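You operate a simulated robot arm through the tools that you are given. There is no shell and no other tool. Be economical: measure what you need, move in short steps, check, and stop when the job is done.

You run a simulated robot arm. Do the job below in one go: nothing can be reset, and whatever is moved stays where it is left.

TASK
Scan the film in the scanner, then park, switch off and lock the scanner.
Fine: unlock it before you switch it on; press Start once and Park once; leave the other buttons, dials and switches alone.

It is judged by the outcome, as a careful person would: the job done as asked, and still so three seconds after it is handed in. It fails if anything else is knocked over, pushed out of place, dropped, spilled or broken.

THE ROBOT
A 7-joint arm with a two-finger parallel gripper, fixed in place. Base frame: the origin is at the foot of the arm, x ahead of it, y to its left, z up. Readings come in mm, degrees, newtons and seconds.
With the tool pointing down near the work surface it reaches from about 240 to 680 mm from the base axis. Its first joint turns from -66.0 to 66.0 degrees. Payload 2.4 kg.
The tool frame sits at the grasp point between the pads (the TCP): z along the fingers, y along the line on which they close. The tips reach 30 mm beyond it. Largest opening 94 mm; finger width 28, thickness 10; the body of the gripper, 50 by 96 mm, starts 55 mm behind the TCP.
Orientation is that of the tool frame in the base frame, as a unit quaternion [x, y, z, w]. With the fingers straight down and closing along the base's y, the tool's x points along the base's -x, its y along +y and its z along -z.

THE INTERFACE
- The arm moves only by the tool play_rows. Its argument "deltas" is a list of rows, each an object (a shift or turn left out is 0, a gripper value left out holds the last) with "translation": the shift along the base's x, y, z in m, a list of three; "dr": the turn, a rotation vector about the base's x, y, z in degrees, a list of three; "hand": the closure in counts, from 0 (fully open) to 255 (shut). In form: [{"translation": [tx, ty, tz], "dr": [ax, ay, az], "hand": hand}, ...]. A call has 1 to 10 rows; each row is the pose to reach, as a shift and turn from the pose commanded when the call began. A row lasts 0.2 s, in which the tool goes at most 50 mm and 8.6 degrees; a call with a longer step from one row to the next is refused whole, and so is a gripper value outside its range. Where a pose cannot be reached the arm comes as near as it can. A force on the tool above 40 N (or 10 N above the force at the start of the call, whichever is more), or a blocked arm, ends the call early, and 0.2 s more pass. Each finger travels about 153 mm/s and halts on what it meets, pressing with about 43 N; the grip force reading is that of the motor and also rises with nothing between the fingers. The clock runs only during rows and for 0.2 s after the last one: add rows that repeat a pose to give the fingers time. The reply holds the time, the measured pose of the TCP, the force on the tool along the base axes, the opening and the grip force, in the units named above and with some noise.
- Cameras (640 x 400 px; columns grow to the right, rows downward): "scene" is fixed at [34.9, 467.7, 1450.1]; the picture's right is [-0.80, -0.60, 0.00], its down [-0.30, 0.41, -0.86] and it looks along [0.52, -0.69, -0.51] (base axes); focal length 368 px, centre (320, 200). "wrist" rides on the gripper at [76, 14, -102] in the tool frame; the picture's right is [-0.18, 0.98, 0.00], its down [-0.75, -0.14, -0.64] and it looks along [-0.63, -0.12, 0.77] (tool axes); focal length 243 px, centre (320, 200). There is no depth. A picture from a camera that has moved, and an enlarged one, comes with that camera's place and axes in the base frame and with its lens.
- camera(camera): a new picture of that camera. It takes no simulated time.
- zoom(camera, box): a new picture of the part [left, top, right, bottom] of that camera's present view, enlarged. It takes no simulated time.
- hand_in(): hands the job in; it is judged then, once.

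Go step by step. Nothing tells you positions but the pictures and the camera data: compare them with the known pose of the tool, close in by small moves and look again before you grip or let go. The budget is 120 turns and 64 pictures, counting those below and the enlarged ones. Unless the task says otherwise, let go and move clear before handing in, and close with one line.

The tools are called as name(argument=value, ...) on one line, values as JSON. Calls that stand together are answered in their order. play_rows: Moves the arm, as the interface text tells. Its arguments: {"type":"object","properties":{"deltas":{"type":"array"}},"required":["deltas"]} The other tools are called the same way: camera (camera) takes a picture; zoom (camera, box) takes an enlarged picture of a part of a camera's view; hand_in () hands the job in.

At the start:

```text
time_s: 0.0
tool_pos: [422.0, -59.7, 1127.4]
tcp_rot: [0.0, 1.0, 0.0, 0.0]
force: [0.6, 0.1, 0.4]
opening: 94.2
grip_force: 0.1
```

scene: 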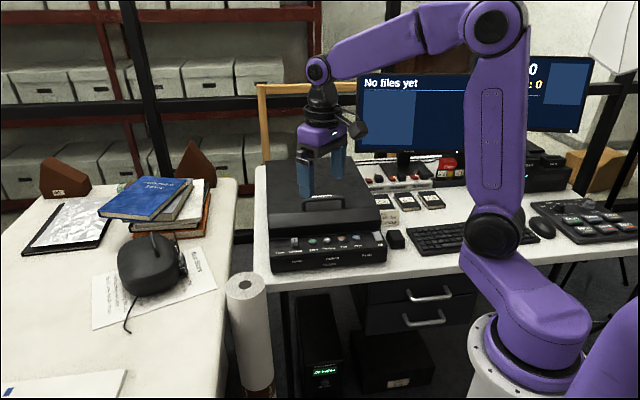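
wrist: 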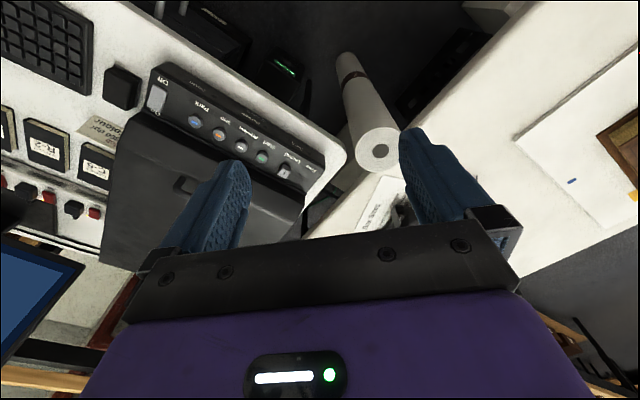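

I see the scanner with a front panel facing the camera; I'll enlarge the panel in both views to read its controls.

zoom(camera="scene", box=[255, 150, 415, 280])

zoom(camera="wrist", box=[100, 50, 340, 220])

```text
3.08 times, centred on (335, 215) of scene
camera zoom: at [34.9, 467.7, 1450.1], right [-0.8, -0.6, 0.0], down [-0.3, 0.41, -0.86], along [0.52, -0.69, -0.51], focal length 1133 px, centre (274, 154)
```

zoom: 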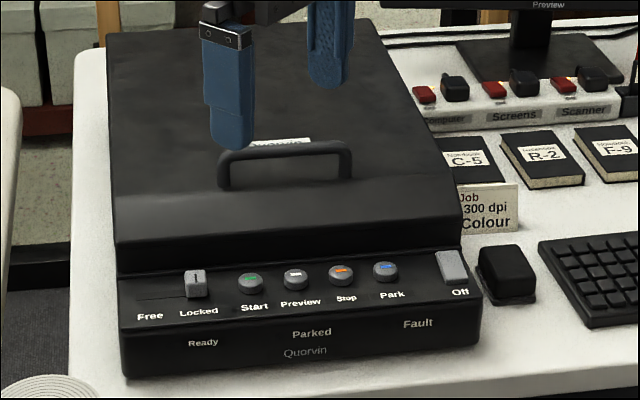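

```text
2.35 times, centred on (220, 135) of wrist
camera zoom: at [346.1, -45.6, 1230.3], right [0.18, 0.98, 0.0], down [0.75, -0.14, 0.64], along [0.63, -0.12, -0.77], focal length 571 px, centre (555, 353)
```

zoom: 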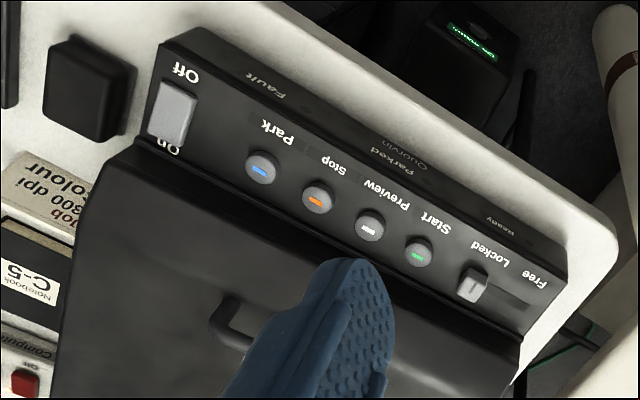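

The panel row runs roughly from the lock slider at (607,-169) to the power rocker at (421,-322), at about z 810-825. I'll turn the tool to line up with it and move above its middle, closed.

play_rows(deltas=[{"translation": [0.011, -0.023, -0.012], "dr": [0, 0, -6.64], "hand": 255}, {"translation": [0.022, -0.046, -0.025], "dr": [0, 0, -13.28]}, {"translation": [0.033, -0.069, -0.037], "dr": [0, 0, -19.92]}, {"translation": [0.044, -0.092, -0.05], "dr": [0, 0, -26.57]}, {"translation": [0.055, -0.115, -0.062], "dr": [0, 0, -33.2]}, {"translation": [0.066, -0.138, -0.075], "dr": [0, 0, -39.85]}, {"translation": [0.077, -0.161, -0.087], "dr": [0, 0, -46.5]}, {"translation": [0.092, -0.185, -0.1], "dr": [0, 0, -53.13]}, {"translation": [0.092, -0.185, -0.1], "dr": [0, 0, -53.13]}])

camera(camera="wrist")

camera(camera="scene")

```text
time_s: 2.0
tool_pos: [511.9, -247.1, 1028.0]
tcp_rot: [0.448, 0.894, 0.001, 0.0]
force: [0.7, -0.4, 0.3]
opening: 0.0
grip_force: 33.3
```

```text
59 pictures are left
camera wrist: at [477.4, -177.0, 1131.3], right [0.9, 0.44, 0.0], down [0.34, -0.69, 0.64], along [0.28, -0.58, -0.77], focal length 243 px, centre (320, 200)
```

wrist: 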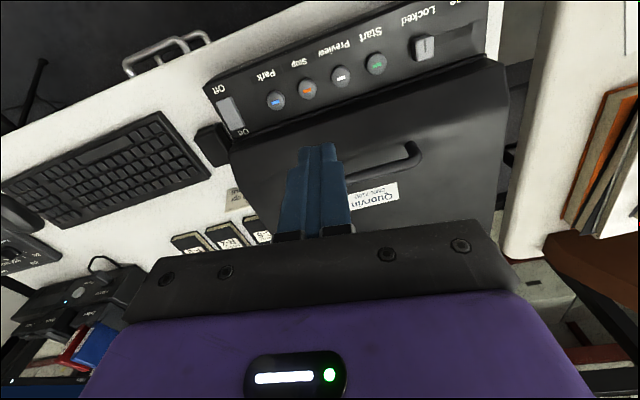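

```text
58 pictures are left
```

scene: 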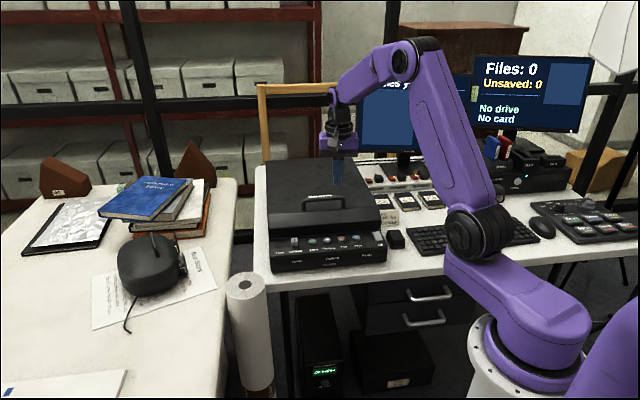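

The row is at about 43.5° in the base frame: slider near (600,-162), Start near (561,-198), Park near (471,-288). I'll correct the yaw, go above the slider with the fingers half open, and look again.

play_rows(deltas=[{"translation": [0.03, 0.03, -0.02], "dr": [0, 0, 3.3], "hand": 120}, {"translation": [0.06, 0.06, -0.045], "dr": [0, 0, 6.6]}, {"translation": [0.088, 0.085, -0.078], "dr": [0, 0, 6.6]}, {"translation": [0.088, 0.085, -0.078], "dr": [0, 0, 6.6]}])

camera(camera="wrist")

zoom(camera="scene", box=[255, 150, 415, 280])

```text
time_s: 3.0
tool_pos: [601.8, -159.2, 948.6]
tcp_rot: [0.395, 0.919, 0.0, 0.0]
force: [0.7, -0.5, 0.0]
opening: 50.0
grip_force: 0.0
```

```text
57 pictures are left
camera wrist: at [559.8, -95.3, 1053.0], right [0.84, 0.54, 0.0], down [0.42, -0.64, 0.64], along [0.35, -0.54, -0.77], focal length 243 px, centre (320, 200)
```

wrist: 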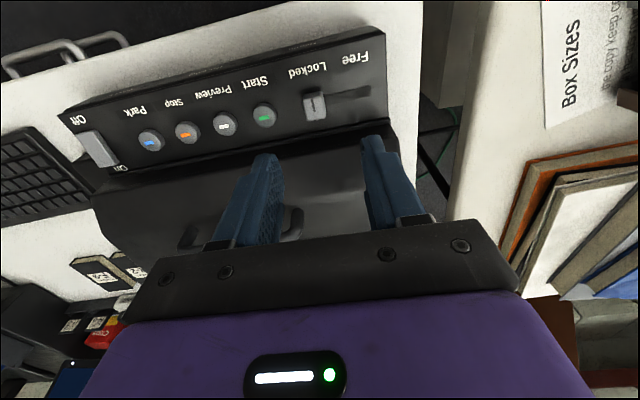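

```text
3.08 times, centred on (335, 215) of scene
camera zoom: at [34.9, 467.7, 1450.1], right [-0.8, -0.6, 0.0], down [-0.3, 0.41, -0.86], along [0.52, -0.69, -0.51], focal length 1133 px, centre (274, 154)
```

zoom: 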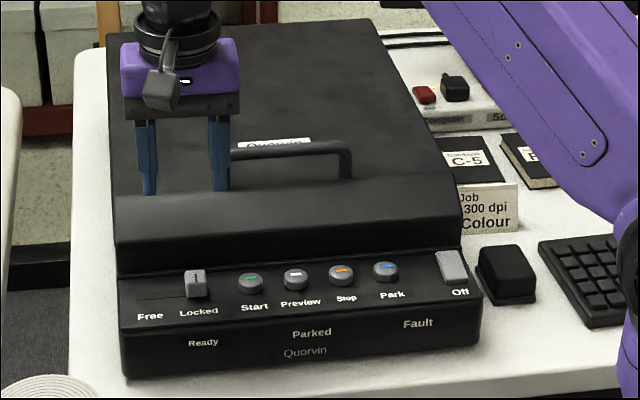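

The slider knob is near (599,-164), with Start near (562,-201). I'll descend to just above the knob with the fingers straddling it and check.

play_rows(deltas=[{"translation": [-0.003, -0.005, -0.035], "dr": [0, 0, 1]}, {"translation": [-0.003, -0.005, -0.07], "dr": [0, 0, 1]}, {"translation": [-0.003, -0.005, -0.086], "dr": [0, 0, 1]}, {"translation": [-0.003, -0.005, -0.086], "dr": [0, 0, 1]}])

camera(camera="wrist")

zoom(camera="scene", box=[270, 190, 370, 270])

```text
time_s: 4.0
tool_pos: [599.3, -164.7, 864.1]
tcp_rot: [0.386, 0.922, -0.001, 0.0]
force: [0.5, -0.6, -0.3]
opening: 49.7
grip_force: 0.0
```

```text
55 pictures are left
camera wrist: at [556.6, -100.5, 967.4], right [0.83, 0.56, 0.0], down [0.43, -0.64, 0.64], along [0.36, -0.53, -0.77], focal length 243 px, centre (320, 200)
```

wrist: 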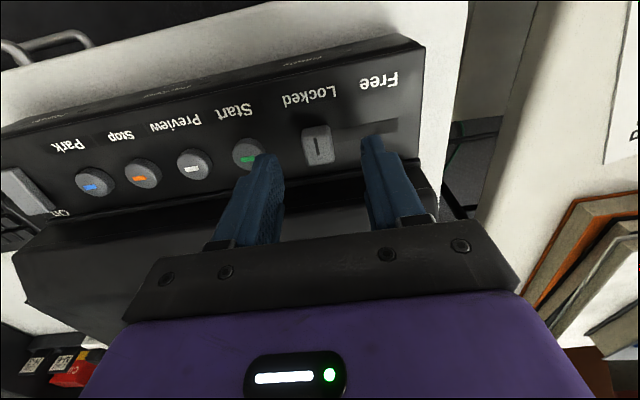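

```text
5.00 times, centred on (320, 230) of scene
camera zoom: at [34.9, 467.7, 1450.1], right [-0.8, -0.6, 0.0], down [-0.3, 0.41, -0.86], along [0.52, -0.69, -0.51], focal length 1842 px, centre (320, 50)
```

zoom: 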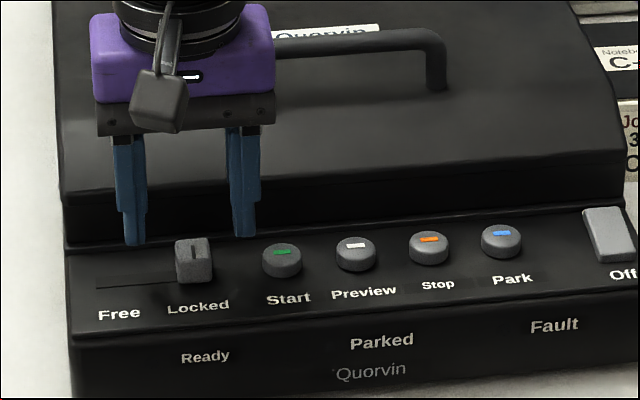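

The fingers are centred on the knob, with tips at z 834 and knob top at about 822. I'll narrow the opening, drop 20 mm and close on the knob.

play_rows(deltas=[{"translation": [-0.001, 0, 0], "hand": 145}, {"translation": [-0.001, 0, -0.01]}, {"translation": [-0.001, 0, -0.02]}, {"translation": [-0.001, 0, -0.02]}])

camera(camera="wrist")

zoom(camera="scene", box=[270, 190, 370, 270])

```text
time_s: 5.0
tool_pos: [598.4, -165.1, 842.1]
tcp_rot: [0.386, 0.922, 0.0, 0.0]
force: [-0.5, 0.2, 0.1]
opening: 40.5
grip_force: 0.0
```

```text
53 pictures are left
camera wrist: at [555.3, -100.5, 947.1], right [0.83, 0.56, 0.0], down [0.43, -0.64, 0.64], along [0.36, -0.53, -0.77], focal length 243 px, centre (320, 200)
```

wrist: 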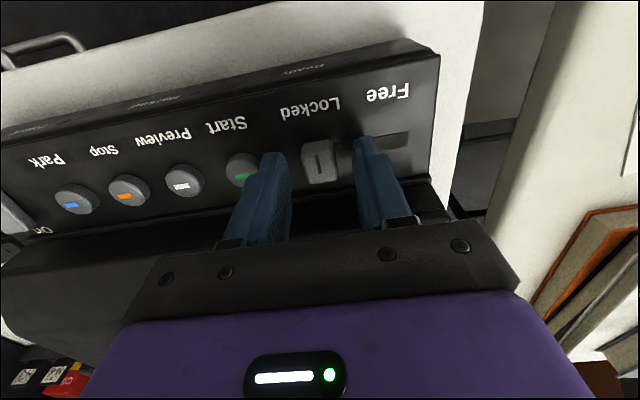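

```text
5.00 times, centred on (320, 230) of scene
camera zoom: at [34.9, 467.7, 1450.1], right [-0.8, -0.6, 0.0], down [-0.3, 0.41, -0.86], along [0.52, -0.69, -0.51], focal length 1842 px, centre (320, 50)
```

zoom: 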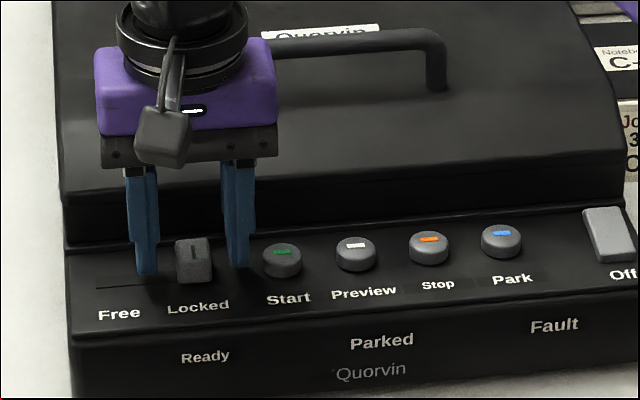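

The fingers straddle the knob. I'll close on it and slide it toward Free in small steps.

play_rows(deltas=[{"hand": 200}, {"hand": 215}, {"translation": [0.0071, 0.007, 0], "hand": 215}, {"translation": [0.0143, 0.014, 0]}, {"translation": [0.0214, 0.021, 0]}, {"translation": [0.0214, 0.021, 0]}])

camera(camera="wrist")

zoom(camera="scene", box=[270, 190, 370, 270])

```text
time_s: 6.4
tool_pos: [619.8, -143.9, 843.8]
tcp_rot: [0.386, 0.922, 0.001, -0.001]
force: [-8.2, 9.4, 17.4]
opening: 18.9
grip_force: 44.5
```

```text
51 pictures are left
camera wrist: at [576.8, -79.1, 947.3], right [0.83, 0.56, 0.0], down [0.43, -0.64, 0.64], along [0.36, -0.53, -0.77], focal length 243 px, centre (320, 200)
```

wrist: 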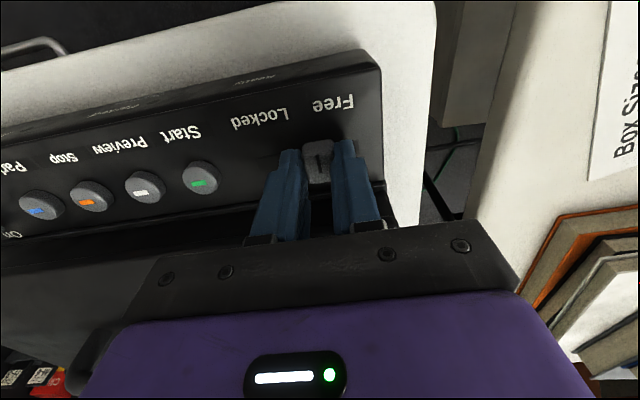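

```text
5.00 times, centred on (320, 230) of scene
camera zoom: at [34.3, 468.0, 1450.0], right [-0.8, -0.6, 0.0], down [-0.3, 0.4, -0.86], along [0.52, -0.69, -0.51], focal length 1842 px, centre (320, 50)
```

zoom: 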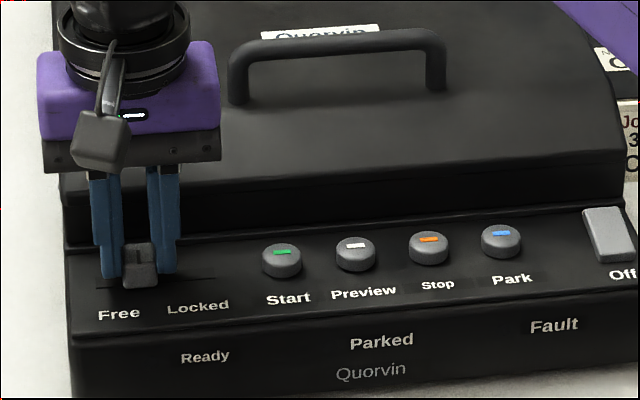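

The knob follows and is nearly at Free. I'll push gently on to the stop, lifting 1 mm because there is some upward load.

play_rows(deltas=[{"translation": [0.0018, 0.0018, 0.001]}, {"translation": [0.0036, 0.0036, 0.001]}, {"translation": [0.0054, 0.0053, 0.001]}, {"translation": [0.0071, 0.007, 0.001]}])

zoom(camera="scene", box=[270, 190, 370, 270])

```text
time_s: 7.4
tool_pos: [625.5, -136.6, 844.6]
tcp_rot: [0.387, 0.922, 0.0, 0.0]
force: [-2.5, 4.9, -5.8]
opening: 18.9
grip_force: 45.1
```

```text
5.00 times, centred on (320, 230) of scene
camera zoom: at [35.0, 467.8, 1450.1], right [-0.8, -0.6, 0.0], down [-0.3, 0.41, -0.86], along [0.52, -0.69, -0.51], focal length 1842 px, centre (320, 50)
```

zoom: 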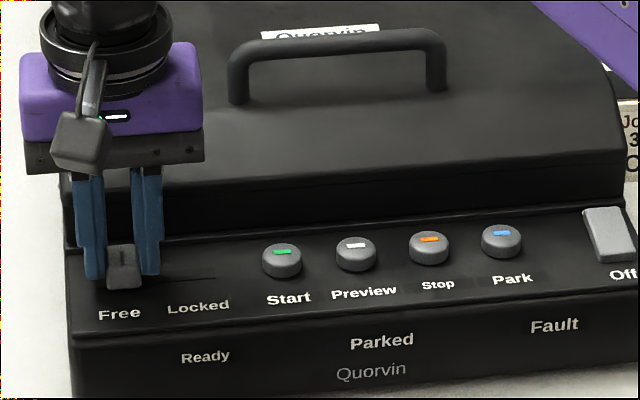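

It is still moving with no end stop felt; a few more millimetres.

play_rows(deltas=[{"translation": [0.0014, 0.0014, 0]}, {"translation": [0.0028, 0.0028, 0]}, {"translation": [0.0042, 0.0042, 0]}, {"translation": [0.0057, 0.0056, 0]}, {"translation": [0.0057, 0.0056, 0]}])

zoom(camera="scene", box=[270, 190, 370, 270])

```text
time_s: 8.6
tool_pos: [630.9, -132.8, 843.4]
tcp_rot: [0.388, 0.922, -0.001, -0.002]
force: [-20.8, -4.2, 9.8]
opening: 19.0
grip_force: 44.7
```

```text
5.00 times, centred on (320, 230) of scene
camera zoom: at [34.2, 467.7, 1450.1], right [-0.8, -0.6, 0.0], down [-0.3, 0.41, -0.86], along [0.52, -0.69, -0.51], focal length 1842 px, centre (320, 50)
```

zoom: 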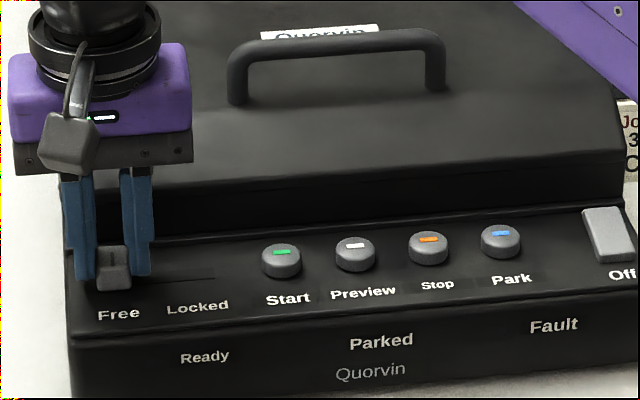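

The end stop is felt and the knob sits at Free. I'll open slightly, rise, and move over the power rocker with the fingers closed.

play_rows(deltas=[{"translation": [-0.001, -0.001, 0], "hand": 160}, {"translation": [-0.001, -0.001, 0]}, {"translation": [-0.001, -0.001, 0.04]}, {"translation": [-0.001, -0.001, 0.085]}])

play_rows(deltas=[{"translation": [-0.03, -0.027, 0], "hand": 255}, {"translation": [-0.06, -0.055, 0]}, {"translation": [-0.09, -0.083, 0]}, {"translation": [-0.12, -0.111, 0]}, {"translation": [-0.15, -0.139, 0]}, {"translation": [-0.18, -0.167, 0]}, {"translation": [-0.2, -0.188, 0]}, {"translation": [-0.2, -0.188, 0]}])

camera(camera="wrist")

zoom(camera="scene", box=[270, 180, 420, 280])

```text
time_s: 9.6
tool_pos: [630.7, -132.9, 928.1]
tcp_rot: [0.388, 0.921, 0.0, 0.001]
force: [-0.5, 0.1, -0.4]
opening: 35.3
grip_force: 0.1
```

```text
time_s: 11.4
tool_pos: [433.0, -319.1, 925.1]
tcp_rot: [0.386, 0.922, 0.0, 0.0]
force: [0.3, -0.2, 0.6]
opening: 0.1
grip_force: 33.2
```

```text
47 pictures are left
camera wrist: at [390.0, -254.8, 1030.3], right [0.83, 0.56, 0.0], down [0.43, -0.64, 0.64], along [0.36, -0.53, -0.77], focal length 243 px, centre (320, 200)
```

wrist: 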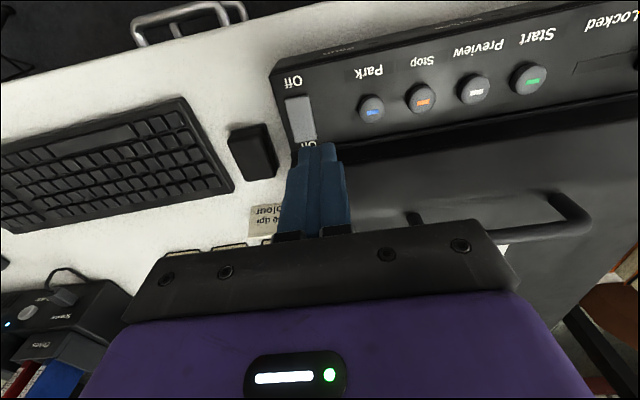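

```text
4.00 times, centred on (345, 230) of scene
camera zoom: at [34.9, 467.7, 1450.1], right [-0.8, -0.6, 0.0], down [-0.3, 0.41, -0.86], along [0.52, -0.69, -0.51], focal length 1473 px, centre (220, 80)
```

zoom: 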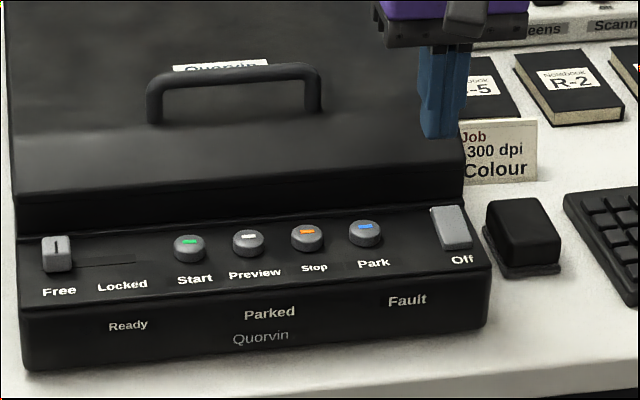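

The rocker is centred near (422,-330), and its On end is toward the lid, at about (430,-338). I'll lower to above the On end and check.

play_rows(deltas=[{"translation": [-0.003, -0.018, -0.02]}, {"translation": [-0.003, -0.018, -0.05]}, {"translation": [-0.003, -0.018, -0.062]}, {"translation": [-0.003, -0.018, -0.062]}])

zoom(camera="wrist", box=[220, 50, 420, 200])

zoom(camera="scene", box=[340, 190, 420, 250])

```text
time_s: 12.4
tool_pos: [428.4, -337.7, 865.6]
tcp_rot: [0.386, 0.922, 0.0, -0.001]
force: [-0.2, 0.2, -0.5]
opening: 0.0
grip_force: 33.0
```

```text
2.67 times, centred on (320, 125) of wrist
camera zoom: at [385.6, -273.0, 969.9], right [0.83, 0.56, 0.0], down [0.43, -0.64, 0.64], along [0.36, -0.53, -0.77], focal length 647 px, centre (320, 400)
```

zoom: 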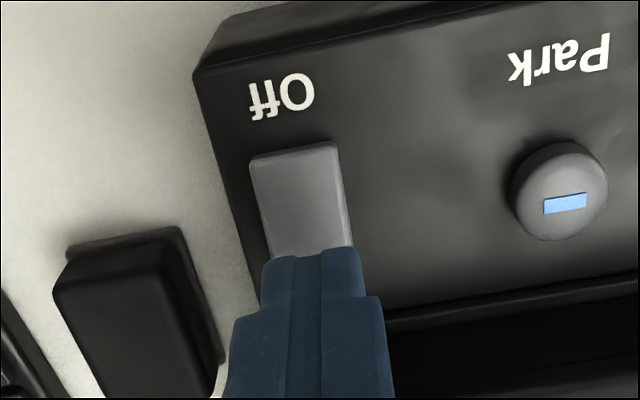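

```text
6.67 times, centred on (380, 220) of scene
camera zoom: at [34.9, 467.7, 1450.1], right [-0.8, -0.6, 0.0], down [-0.3, 0.41, -0.86], along [0.52, -0.69, -0.51], focal length 2456 px, centre (-80, 67)
```

zoom: 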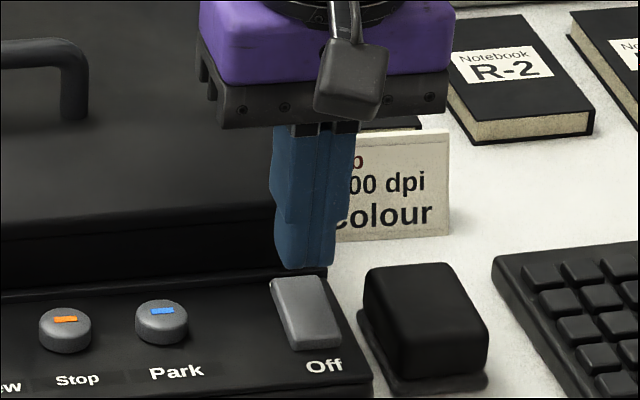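

The fingers are over the On half. I'll press down in small steps and then withdraw up.

play_rows(deltas=[{"translation": [0.001, -0.003, -0.005]}, {"translation": [0.001, -0.003, -0.01]}, {"translation": [0.001, -0.003, -0.014]}, {"translation": [0.001, -0.003, -0.017]}, {"translation": [0.001, -0.003, -0.019]}, {"translation": [0.001, -0.003, -0.021]}])

zoom(camera="scene", box=[340, 190, 420, 250])

```text
time_s: 13.8
tool_pos: [429.2, -340.1, 845.6]
tcp_rot: [0.387, 0.922, 0.0, -0.001]
force: [0.3, -0.1, 0.0]
opening: 0.0
grip_force: 33.1
```

```text
6.67 times, centred on (380, 220) of scene
camera zoom: at [34.9, 467.7, 1450.1], right [-0.8, -0.6, 0.0], down [-0.3, 0.41, -0.86], along [0.52, -0.69, -0.51], focal length 2456 px, centre (-80, 67)
```

zoom: 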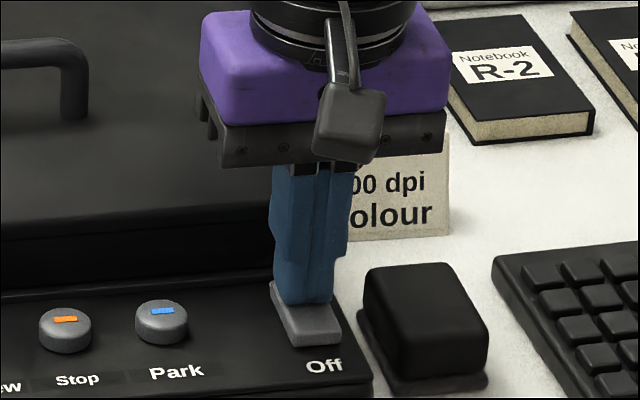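

Not yet in contact; I'll continue down.

play_rows(deltas=[{"translation": [0, 0, -0.002]}, {"translation": [0, 0, -0.004]}, {"translation": [0, 0, -0.006]}, {"translation": [0, 0, -0.008]}, {"translation": [0, 0, -0.01]}])

zoom(camera="scene", box=[340, 190, 420, 250])

```text
time_s: 14.3
tool_pos: [428.9, -339.6, 844.4]
tcp_rot: [0.387, 0.922, 0.001, -0.001]
force: [-3.3, 2.7, 8.3]
opening: 0.0
grip_force: 32.8
stopped in row 2: the force on the tool passed its limit (the readings are from after the stop); the commanded pose is now the measured one
```

```text
6.67 times, centred on (380, 220) of scene
camera zoom: at [34.7, 467.9, 1450.1], right [-0.8, -0.6, 0.0], down [-0.3, 0.41, -0.86], along [0.52, -0.69, -0.51], focal length 2456 px, centre (-80, 67)
```

zoom: 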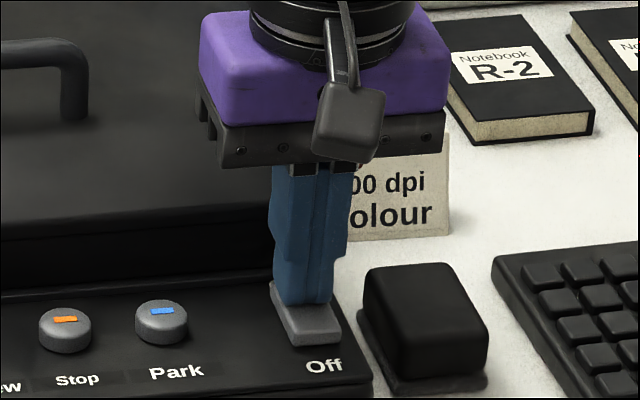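

The contact is stiff at tip z of about 814. I'll rise and look at the rocker state.

play_rows(deltas=[{"translation": [0, 0, 0.03]}, {"translation": [0, 0, 0.06]}, {"translation": [0, 0, 0.06]}])

zoom(camera="scene", box=[270, 180, 420, 280])

zoom(camera="wrist", box=[220, 50, 420, 200])

camera(camera="scene")

```text
time_s: 15.2
tool_pos: [428.2, -339.8, 905.2]
tcp_rot: [0.387, 0.922, 0.0, -0.001]
force: [0.1, -0.1, 0.2]
opening: 0.0
grip_force: 32.9
```

```text
4.00 times, centred on (345, 230) of scene
camera zoom: at [34.9, 467.7, 1450.1], right [-0.8, -0.6, 0.0], down [-0.3, 0.41, -0.86], along [0.52, -0.69, -0.51], focal length 1473 px, centre (220, 80)
```

zoom: 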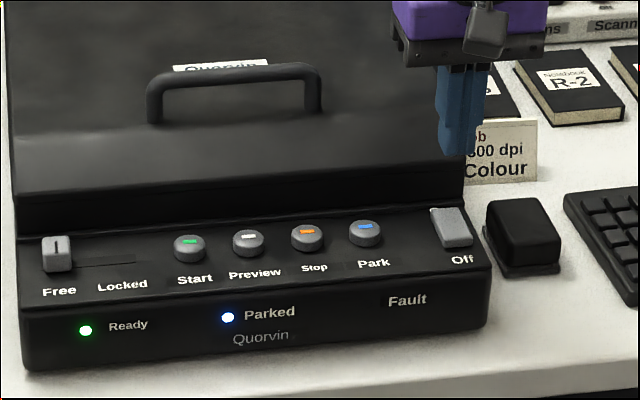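

```text
2.67 times, centred on (320, 125) of wrist
camera zoom: at [385.7, -275.3, 1008.2], right [0.83, 0.56, 0.0], down [0.43, -0.64, 0.64], along [0.36, -0.53, -0.77], focal length 647 px, centre (320, 400)
```

zoom: 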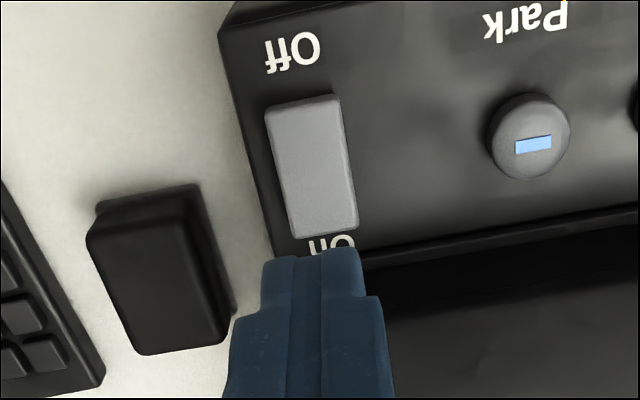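

```text
39 pictures are left
```

scene: 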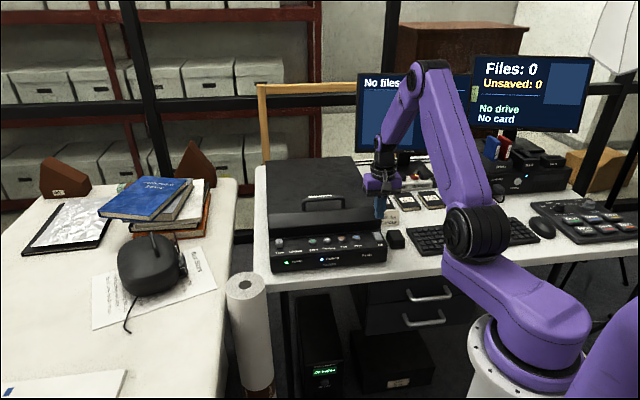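

It is on: Ready and Parked are lit. Next I go above Start, near (562,-201).

play_rows(deltas=[{"translation": [0.03, 0.031, 0.01]}, {"translation": [0.06, 0.062, 0.01]}, {"translation": [0.09, 0.094, 0.01]}, {"translation": [0.12, 0.125, 0]}, {"translation": [0.133, 0.139, -0.03]}, {"translation": [0.133, 0.139, -0.05]}, {"translation": [0.133, 0.139, -0.05]}])

zoom(camera="wrist", box=[220, 50, 420, 200])

zoom(camera="scene", box=[290, 200, 370, 260])

```text
time_s: 16.8
tool_pos: [562.0, -202.1, 855.5]
tcp_rot: [0.386, 0.922, 0.001, 0.0]
force: [-0.6, 0.0, -0.3]
opening: 0.0
grip_force: 32.5
```

```text
2.67 times, centred on (320, 125) of wrist
camera zoom: at [519.3, -137.6, 960.1], right [0.83, 0.56, 0.0], down [0.43, -0.64, 0.64], along [0.36, -0.53, -0.77], focal length 647 px, centre (320, 400)
```

zoom: 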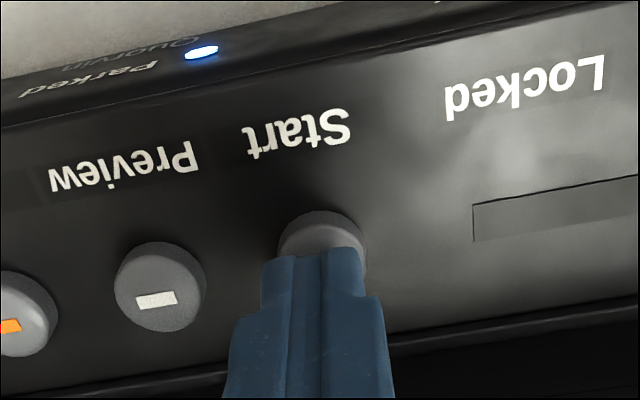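

```text
6.67 times, centred on (330, 230) of scene
camera zoom: at [34.9, 467.7, 1450.1], right [-0.8, -0.6, 0.0], down [-0.3, 0.41, -0.86], along [0.52, -0.69, -0.51], focal length 2456 px, centre (253, 0)
```

zoom: 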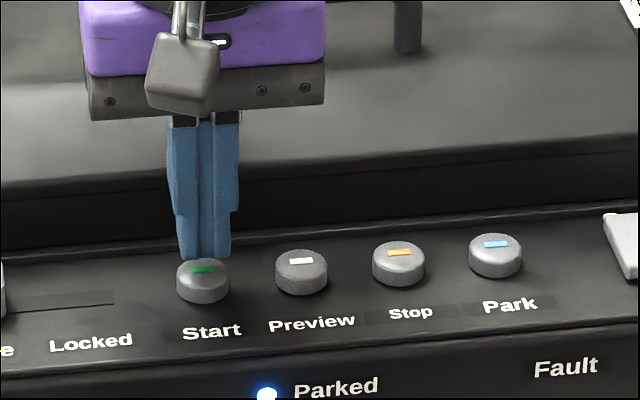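

Aligned over Start, with the tip about 10 mm above it. I'll press once and immediately check the lamps.

play_rows(deltas=[{"translation": [0.001, 0.001, -0.005]}, {"translation": [0.001, 0.001, -0.009]}, {"translation": [0.001, 0.001, -0.012]}, {"translation": [0.001, 0.001, -0.0145]}])

zoom(camera="scene", box=[270, 200, 390, 275])

```text
time_s: 17.8
tool_pos: [564.3, -200.7, 839.9]
tcp_rot: [0.387, 0.922, 0.001, -0.001]
force: [-2.4, 0.9, 4.4]
opening: 0.1
grip_force: 33.0
```

```text
5.33 times, centred on (330, 238) of scene
camera zoom: at [34.8, 467.8, 1450.1], right [-0.8, -0.6, 0.0], down [-0.3, 0.41, -0.86], along [0.52, -0.69, -0.51], focal length 1964 px, centre (267, 0)
```

zoom: 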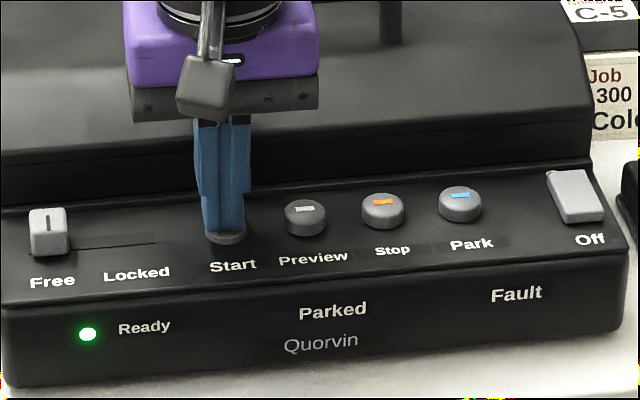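

Parked has gone out, so the press registered (once). I'll rise and watch the scan.

play_rows(deltas=[{"translation": [0, 0, 0.03]}, {"translation": [0, 0, 0.07]}, {"translation": [0, 0, 0.07]}, {"translation": [0, 0, 0.07]}])

camera(camera="scene")

```text
time_s: 18.8
tool_pos: [565.4, -196.4, 909.5]
tcp_rot: [0.386, 0.922, 0.0, -0.001]
force: [1.0, 0.8, 0.0]
opening: 0.0
grip_force: 33.1
```

```text
35 pictures are left
```

scene: 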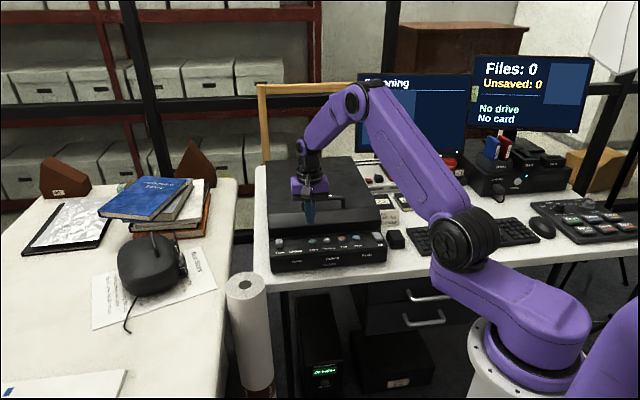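

The screen shows "Scanning". I'll move above Park while waiting.

play_rows(deltas=[{"translation": [-0.03, -0.03, 0]}, {"translation": [-0.06, -0.06, 0]}, {"translation": [-0.09, -0.091, 0]}, {"translation": [-0.09, -0.091, 0]}, {"translation": [-0.09, -0.091, 0]}, {"translation": [-0.09, -0.091, 0]}, {"translation": [-0.09, -0.091, 0]}, {"translation": [-0.09, -0.091, 0]}, {"translation": [-0.09, -0.091, 0]}, {"translation": [-0.09, -0.091, 0]}])

camera(camera="scene")

```text
time_s: 20.9
tool_pos: [472.7, -292.2, 909.1]
tcp_rot: [0.387, 0.922, 0.0, -0.001]
force: [-0.2, 0.3, -0.2]
opening: 0.1
grip_force: 32.8
```

```text
34 pictures are left
```

scene: 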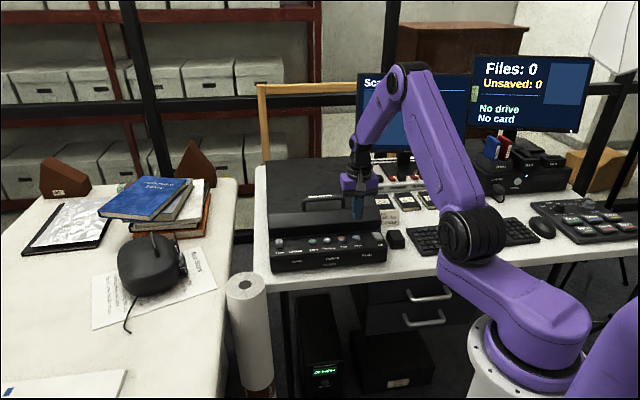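

Still scanning; I'll wait.

play_rows(deltas=[{}, {}, {}, {}, {}, {}, {}, {}, {}, {}])

play_rows(deltas=[{}, {}, {}, {}, {}, {}, {}, {}, {}, {}])

camera(camera="scene")

```text
time_s: 23.1
tool_pos: [472.9, -292.6, 908.4]
tcp_rot: [0.387, 0.922, 0.0, 0.0]
force: [0.2, -0.8, -0.1]
opening: 0.0
grip_force: 33.5
```

```text
time_s: 25.4
tool_pos: [472.9, -291.8, 910.0]
tcp_rot: [0.387, 0.922, 0.0, -0.001]
force: [0.2, -1.0, -1.0]
opening: 0.1
grip_force: 32.9
```

```text
33 pictures are left
```

scene: 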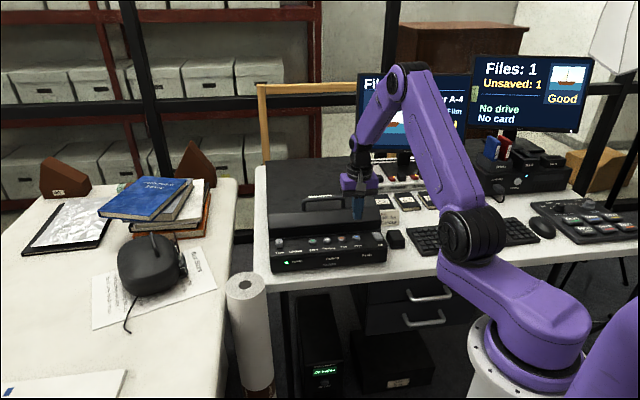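

The scan finished (Files: 1, Good) and Ready is lit. I'll lower over Park and check alignment.

play_rows(deltas=[{"translation": [0, 0, -0.03]}, {"translation": [0, 0, -0.054]}, {"translation": [0, 0, -0.054]}])

zoom(camera="wrist", box=[220, 50, 420, 200])

zoom(camera="scene", box=[310, 200, 390, 260])

```text
time_s: 26.1
tool_pos: [474.1, -292.0, 855.7]
tcp_rot: [0.387, 0.922, -0.001, -0.001]
force: [-0.5, 0.6, 0.4]
opening: 0.1
grip_force: 32.3
```

```text
2.67 times, centred on (320, 125) of wrist
camera zoom: at [430.8, -227.7, 959.7], right [0.83, 0.56, 0.0], down [0.43, -0.64, 0.64], along [0.36, -0.53, -0.77], focal length 647 px, centre (320, 400)
```

zoom: 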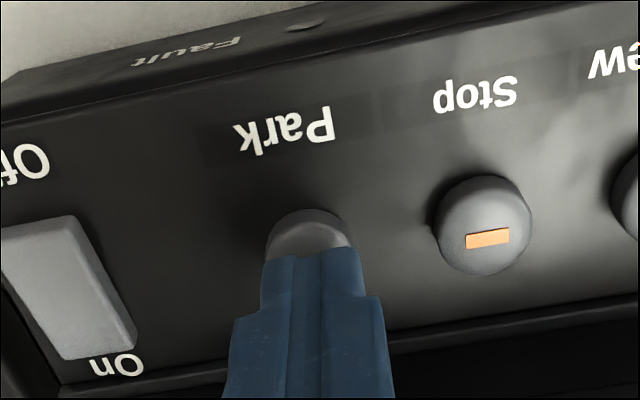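

```text
6.67 times, centred on (350, 230) of scene
camera zoom: at [34.9, 467.7, 1450.1], right [-0.8, -0.6, 0.0], down [-0.3, 0.41, -0.86], along [0.52, -0.69, -0.51], focal length 2456 px, centre (120, 0)
```

zoom: 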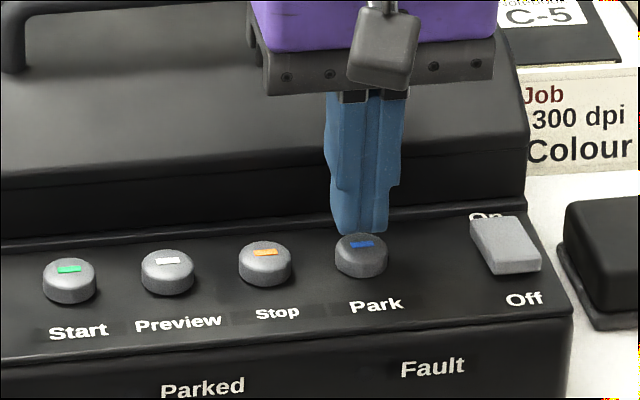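

Well aligned over Park; I'll press it once, the same way as Start.

play_rows(deltas=[{"translation": [-0.001, 0, -0.005]}, {"translation": [-0.001, 0, -0.009]}, {"translation": [-0.001, 0, -0.012]}, {"translation": [-0.001, 0, -0.0145]}])

zoom(camera="scene", box=[270, 200, 390, 275])

```text
time_s: 27.1
tool_pos: [472.2, -293.1, 841.4]
tcp_rot: [0.387, 0.922, 0.0, 0.0]
force: [-1.4, -1.4, 3.9]
opening: 0.2
grip_force: 33.2
```

```text
5.33 times, centred on (330, 238) of scene
camera zoom: at [34.8, 467.7, 1450.1], right [-0.8, -0.6, 0.0], down [-0.3, 0.41, -0.86], along [0.52, -0.69, -0.51], focal length 1964 px, centre (267, 0)
```

zoom: 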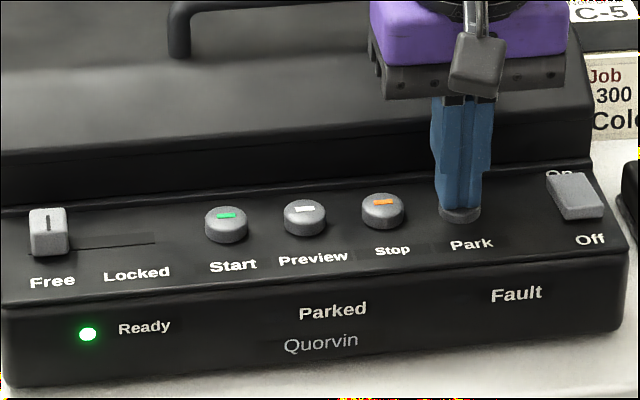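

The button looks touched, though the lamp hasn't changed; I'll hold still briefly to see whether parking is under way before doing anything else.

play_rows(deltas=[{}, {}, {}])

camera(camera="scene")

zoom(camera="scene", box=[340, 210, 400, 255])

```text
time_s: 27.9
tool_pos: [473.0, -291.1, 841.1]
tcp_rot: [0.387, 0.922, 0.001, 0.0]
force: [-0.5, -1.7, 3.8]
opening: 0.1
grip_force: 33.6
```

```text
29 pictures are left
```

scene: 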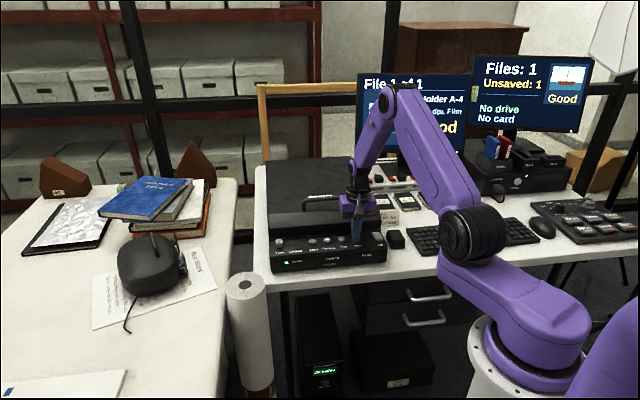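

```text
8.89 times, centred on (370, 232) of scene
camera zoom: at [34.8, 467.7, 1450.1], right [-0.8, -0.6, 0.0], down [-0.3, 0.41, -0.86], along [0.52, -0.69, -0.51], focal length 3274 px, centre (-124, -89)
```

zoom: 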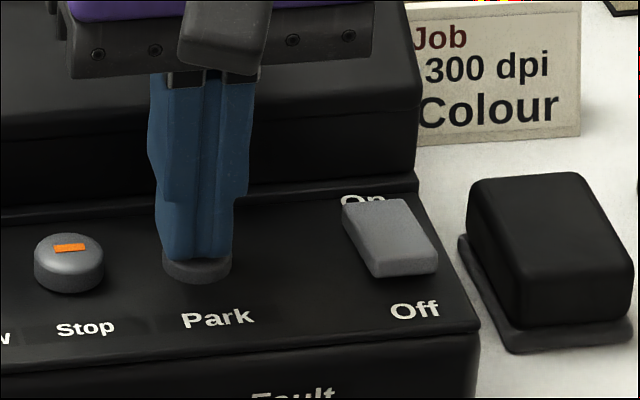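

I'll keep holding for 2 s more in case the carriage is still travelling.

play_rows(deltas=[{}, {}, {}, {}, {}, {}, {}, {}, {}, {}])

zoom(camera="scene", box=[270, 200, 390, 275])

```text
time_s: 30.1
tool_pos: [471.7, -291.5, 842.0]
tcp_rot: [0.386, 0.922, 0.0, -0.001]
force: [1.7, -1.2, 3.7]
opening: 0.0
grip_force: 32.6
```

```text
5.33 times, centred on (330, 238) of scene
camera zoom: at [34.9, 467.8, 1450.1], right [-0.8, -0.6, 0.0], down [-0.3, 0.41, -0.86], along [0.52, -0.69, -0.51], focal length 1964 px, centre (267, 0)
```

zoom: 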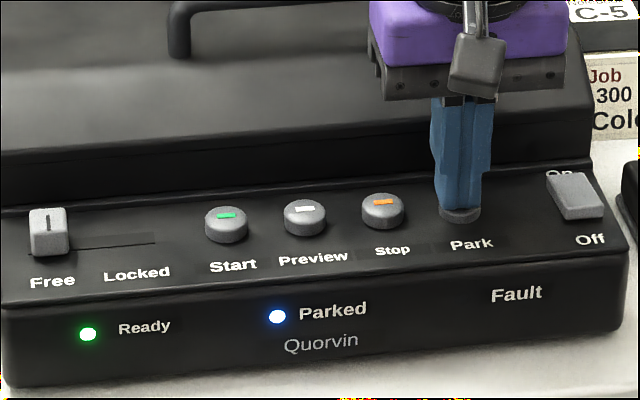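

Parked is lit. I'll rise and move above the Off (front) end of the rocker, near (413,-320).

play_rows(deltas=[{"translation": [0, 0, 0.03]}, {"translation": [-0.01, -0.005, 0.05]}, {"translation": [-0.04, -0.02, 0.05]}, {"translation": [-0.059, -0.028, 0.03]}, {"translation": [-0.059, -0.028, 0.015]}, {"translation": [-0.059, -0.028, 0.015]}])

zoom(camera="wrist", box=[220, 50, 420, 200])

zoom(camera="scene", box=[340, 200, 420, 260])

```text
time_s: 31.6
tool_pos: [414.5, -321.3, 858.2]
tcp_rot: [0.386, 0.922, 0.0, -0.001]
force: [-0.2, 0.9, 0.3]
opening: 0.0
grip_force: 33.5
```

```text
2.67 times, centred on (320, 125) of wrist
camera zoom: at [371.0, -257.5, 961.3], right [0.83, 0.56, 0.0], down [0.43, -0.64, 0.64], along [0.36, -0.53, -0.77], focal length 647 px, centre (320, 400)
```

zoom: 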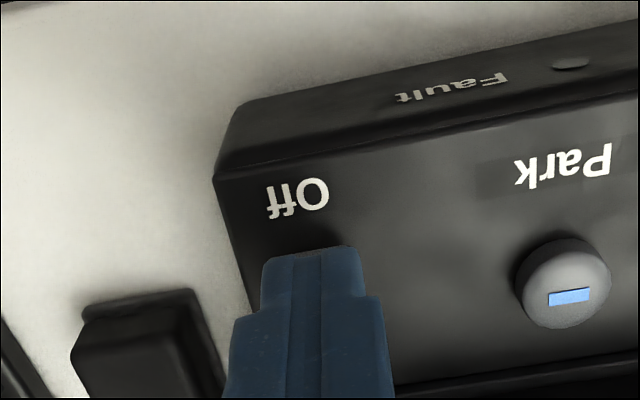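

```text
6.67 times, centred on (380, 230) of scene
camera zoom: at [34.9, 467.7, 1450.1], right [-0.8, -0.6, 0.0], down [-0.3, 0.41, -0.86], along [0.52, -0.69, -0.51], focal length 2456 px, centre (-80, 0)
```

zoom: 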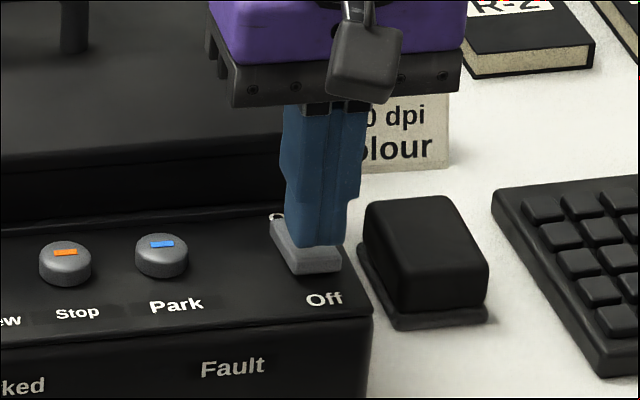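

The fingers are over the Off end; I'll shift 2 mm forward and press down until it resists.

play_rows(deltas=[{"translation": [-0.002, 0.002, -0.004]}, {"translation": [-0.002, 0.002, -0.008]}, {"translation": [-0.002, 0.002, -0.011]}, {"translation": [-0.002, 0.002, -0.013]}, {"translation": [-0.002, 0.002, -0.015]}, {"translation": [-0.002, 0.002, -0.017]}])

zoom(camera="scene", box=[270, 200, 420, 275])

```text
time_s: 32.9
tool_pos: [410.7, -318.3, 843.7]
tcp_rot: [0.387, 0.922, 0.0, 0.0]
force: [-3.7, 3.7, 11.8]
opening: 0.0
grip_force: 33.3
stopped in row 6: the force on the tool passed its limit (the readings are from after the stop); the commanded pose is now the measured one
```

```text
4.27 times, centred on (345, 238) of scene
camera zoom: at [34.6, 467.9, 1450.1], right [-0.8, -0.6, 0.0], down [-0.3, 0.41, -0.86], along [0.52, -0.69, -0.51], focal length 1572 px, centre (213, 40)
```

zoom: 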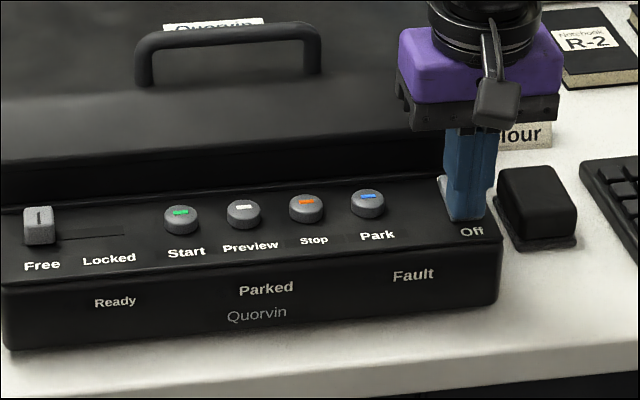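

The lamps are off, so it is switched off. I'll rise and go back above the knob at (630,-133) with the fingers open 40 mm.

play_rows(deltas=[{"translation": [0, 0, 0.04]}, {"translation": [0, 0, 0.085]}, {"translation": [0.035, 0.03, 0.085]}, {"translation": [0.07, 0.06, 0.085]}, {"translation": [0.105, 0.09, 0.085]}, {"translation": [0.14, 0.12, 0.085], "hand": 145}, {"translation": [0.175, 0.15, 0.085]}, {"translation": [0.2, 0.172, 0.085]}, {"translation": [0.22, 0.185, 0.05]}, {"translation": [0.22, 0.185, 0.025]}])

zoom(camera="wrist", box=[220, 50, 420, 200])

zoom(camera="scene", box=[260, 200, 340, 260])

```text
time_s: 35.1
tool_pos: [629.9, -133.0, 868.6]
tcp_rot: [0.387, 0.922, -0.001, 0.001]
force: [-0.1, 0.7, -0.5]
opening: 40.5
grip_force: 0.1
```

```text
2.67 times, centred on (320, 125) of wrist
camera zoom: at [586.9, -68.3, 972.2], right [0.83, 0.56, 0.0], down [0.43, -0.64, 0.64], along [0.36, -0.53, -0.77], focal length 647 px, centre (320, 400)
```

zoom: 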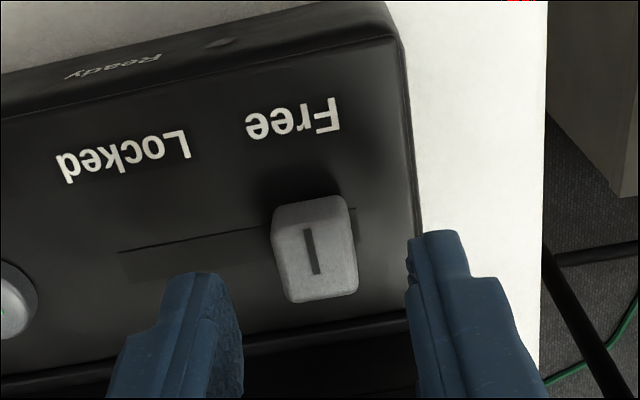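

```text
6.67 times, centred on (300, 230) of scene
camera zoom: at [34.9, 467.7, 1450.1], right [-0.8, -0.6, 0.0], down [-0.3, 0.41, -0.86], along [0.52, -0.69, -0.51], focal length 2456 px, centre (453, 0)
```

zoom: 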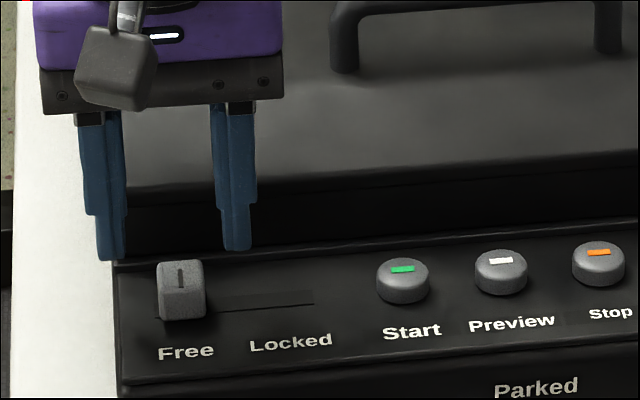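

Centred within a few mm. I'll drop to the earlier height and close on the knob, then slide toward Locked.

play_rows(deltas=[{"translation": [-0.001, -0.001, -0.012]}, {"translation": [-0.001, -0.001, -0.0245]}, {"translation": [-0.001, -0.001, -0.0245], "hand": 200}, {"translation": [-0.001, -0.001, -0.0245], "hand": 215}, {"translation": [-0.008, -0.008, -0.0245]}, {"translation": [-0.015, -0.015, -0.0245]}, {"translation": [-0.022, -0.022, -0.0245]}, {"translation": [-0.028, -0.028, -0.0245]}, {"translation": [-0.028, -0.028, -0.0245]}])

zoom(camera="scene", box=[260, 200, 340, 260])

```text
time_s: 37.1
tool_pos: [603.6, -161.7, 842.4]
tcp_rot: [0.387, 0.922, -0.001, 0.0]
force: [-2.5, 1.5, -14.2]
opening: 18.8
grip_force: 44.3
```

```text
6.67 times, centred on (300, 230) of scene
camera zoom: at [35.1, 467.7, 1450.1], right [-0.8, -0.6, 0.0], down [-0.3, 0.41, -0.86], along [0.52, -0.69, -0.51], focal length 2456 px, centre (453, 0)
```

zoom: 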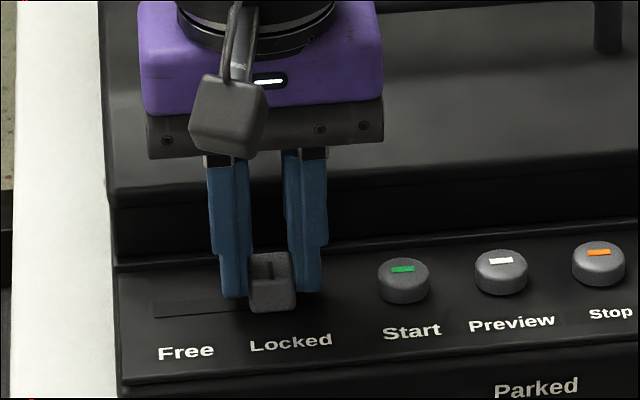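

Nearly there; a few more mm to the Locked stop.

play_rows(deltas=[{"translation": [-0.0014, -0.0014, -0.0005]}, {"translation": [-0.0028, -0.0028, -0.0005]}, {"translation": [-0.0042, -0.0042, -0.0005]}, {"translation": [-0.0053, -0.0053, -0.0005]}, {"translation": [-0.0053, -0.0053, -0.0005]}])

zoom(camera="scene", box=[270, 190, 370, 270])

```text
time_s: 38.3
tool_pos: [597.7, -164.7, 843.2]
tcp_rot: [0.387, 0.922, 0.001, -0.001]
force: [-3.0, 6.6, -10.7]
opening: 19.0
grip_force: 44.6
```

```text
5.00 times, centred on (320, 230) of scene
camera zoom: at [35.0, 467.8, 1450.1], right [-0.8, -0.6, 0.0], down [-0.3, 0.41, -0.86], along [0.52, -0.69, -0.51], focal length 1842 px, centre (320, 50)
```

zoom: 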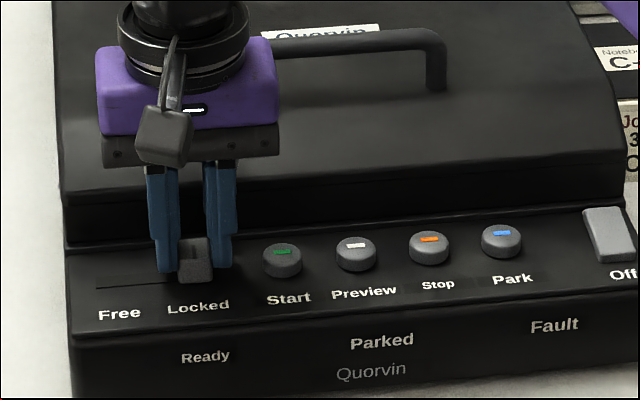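

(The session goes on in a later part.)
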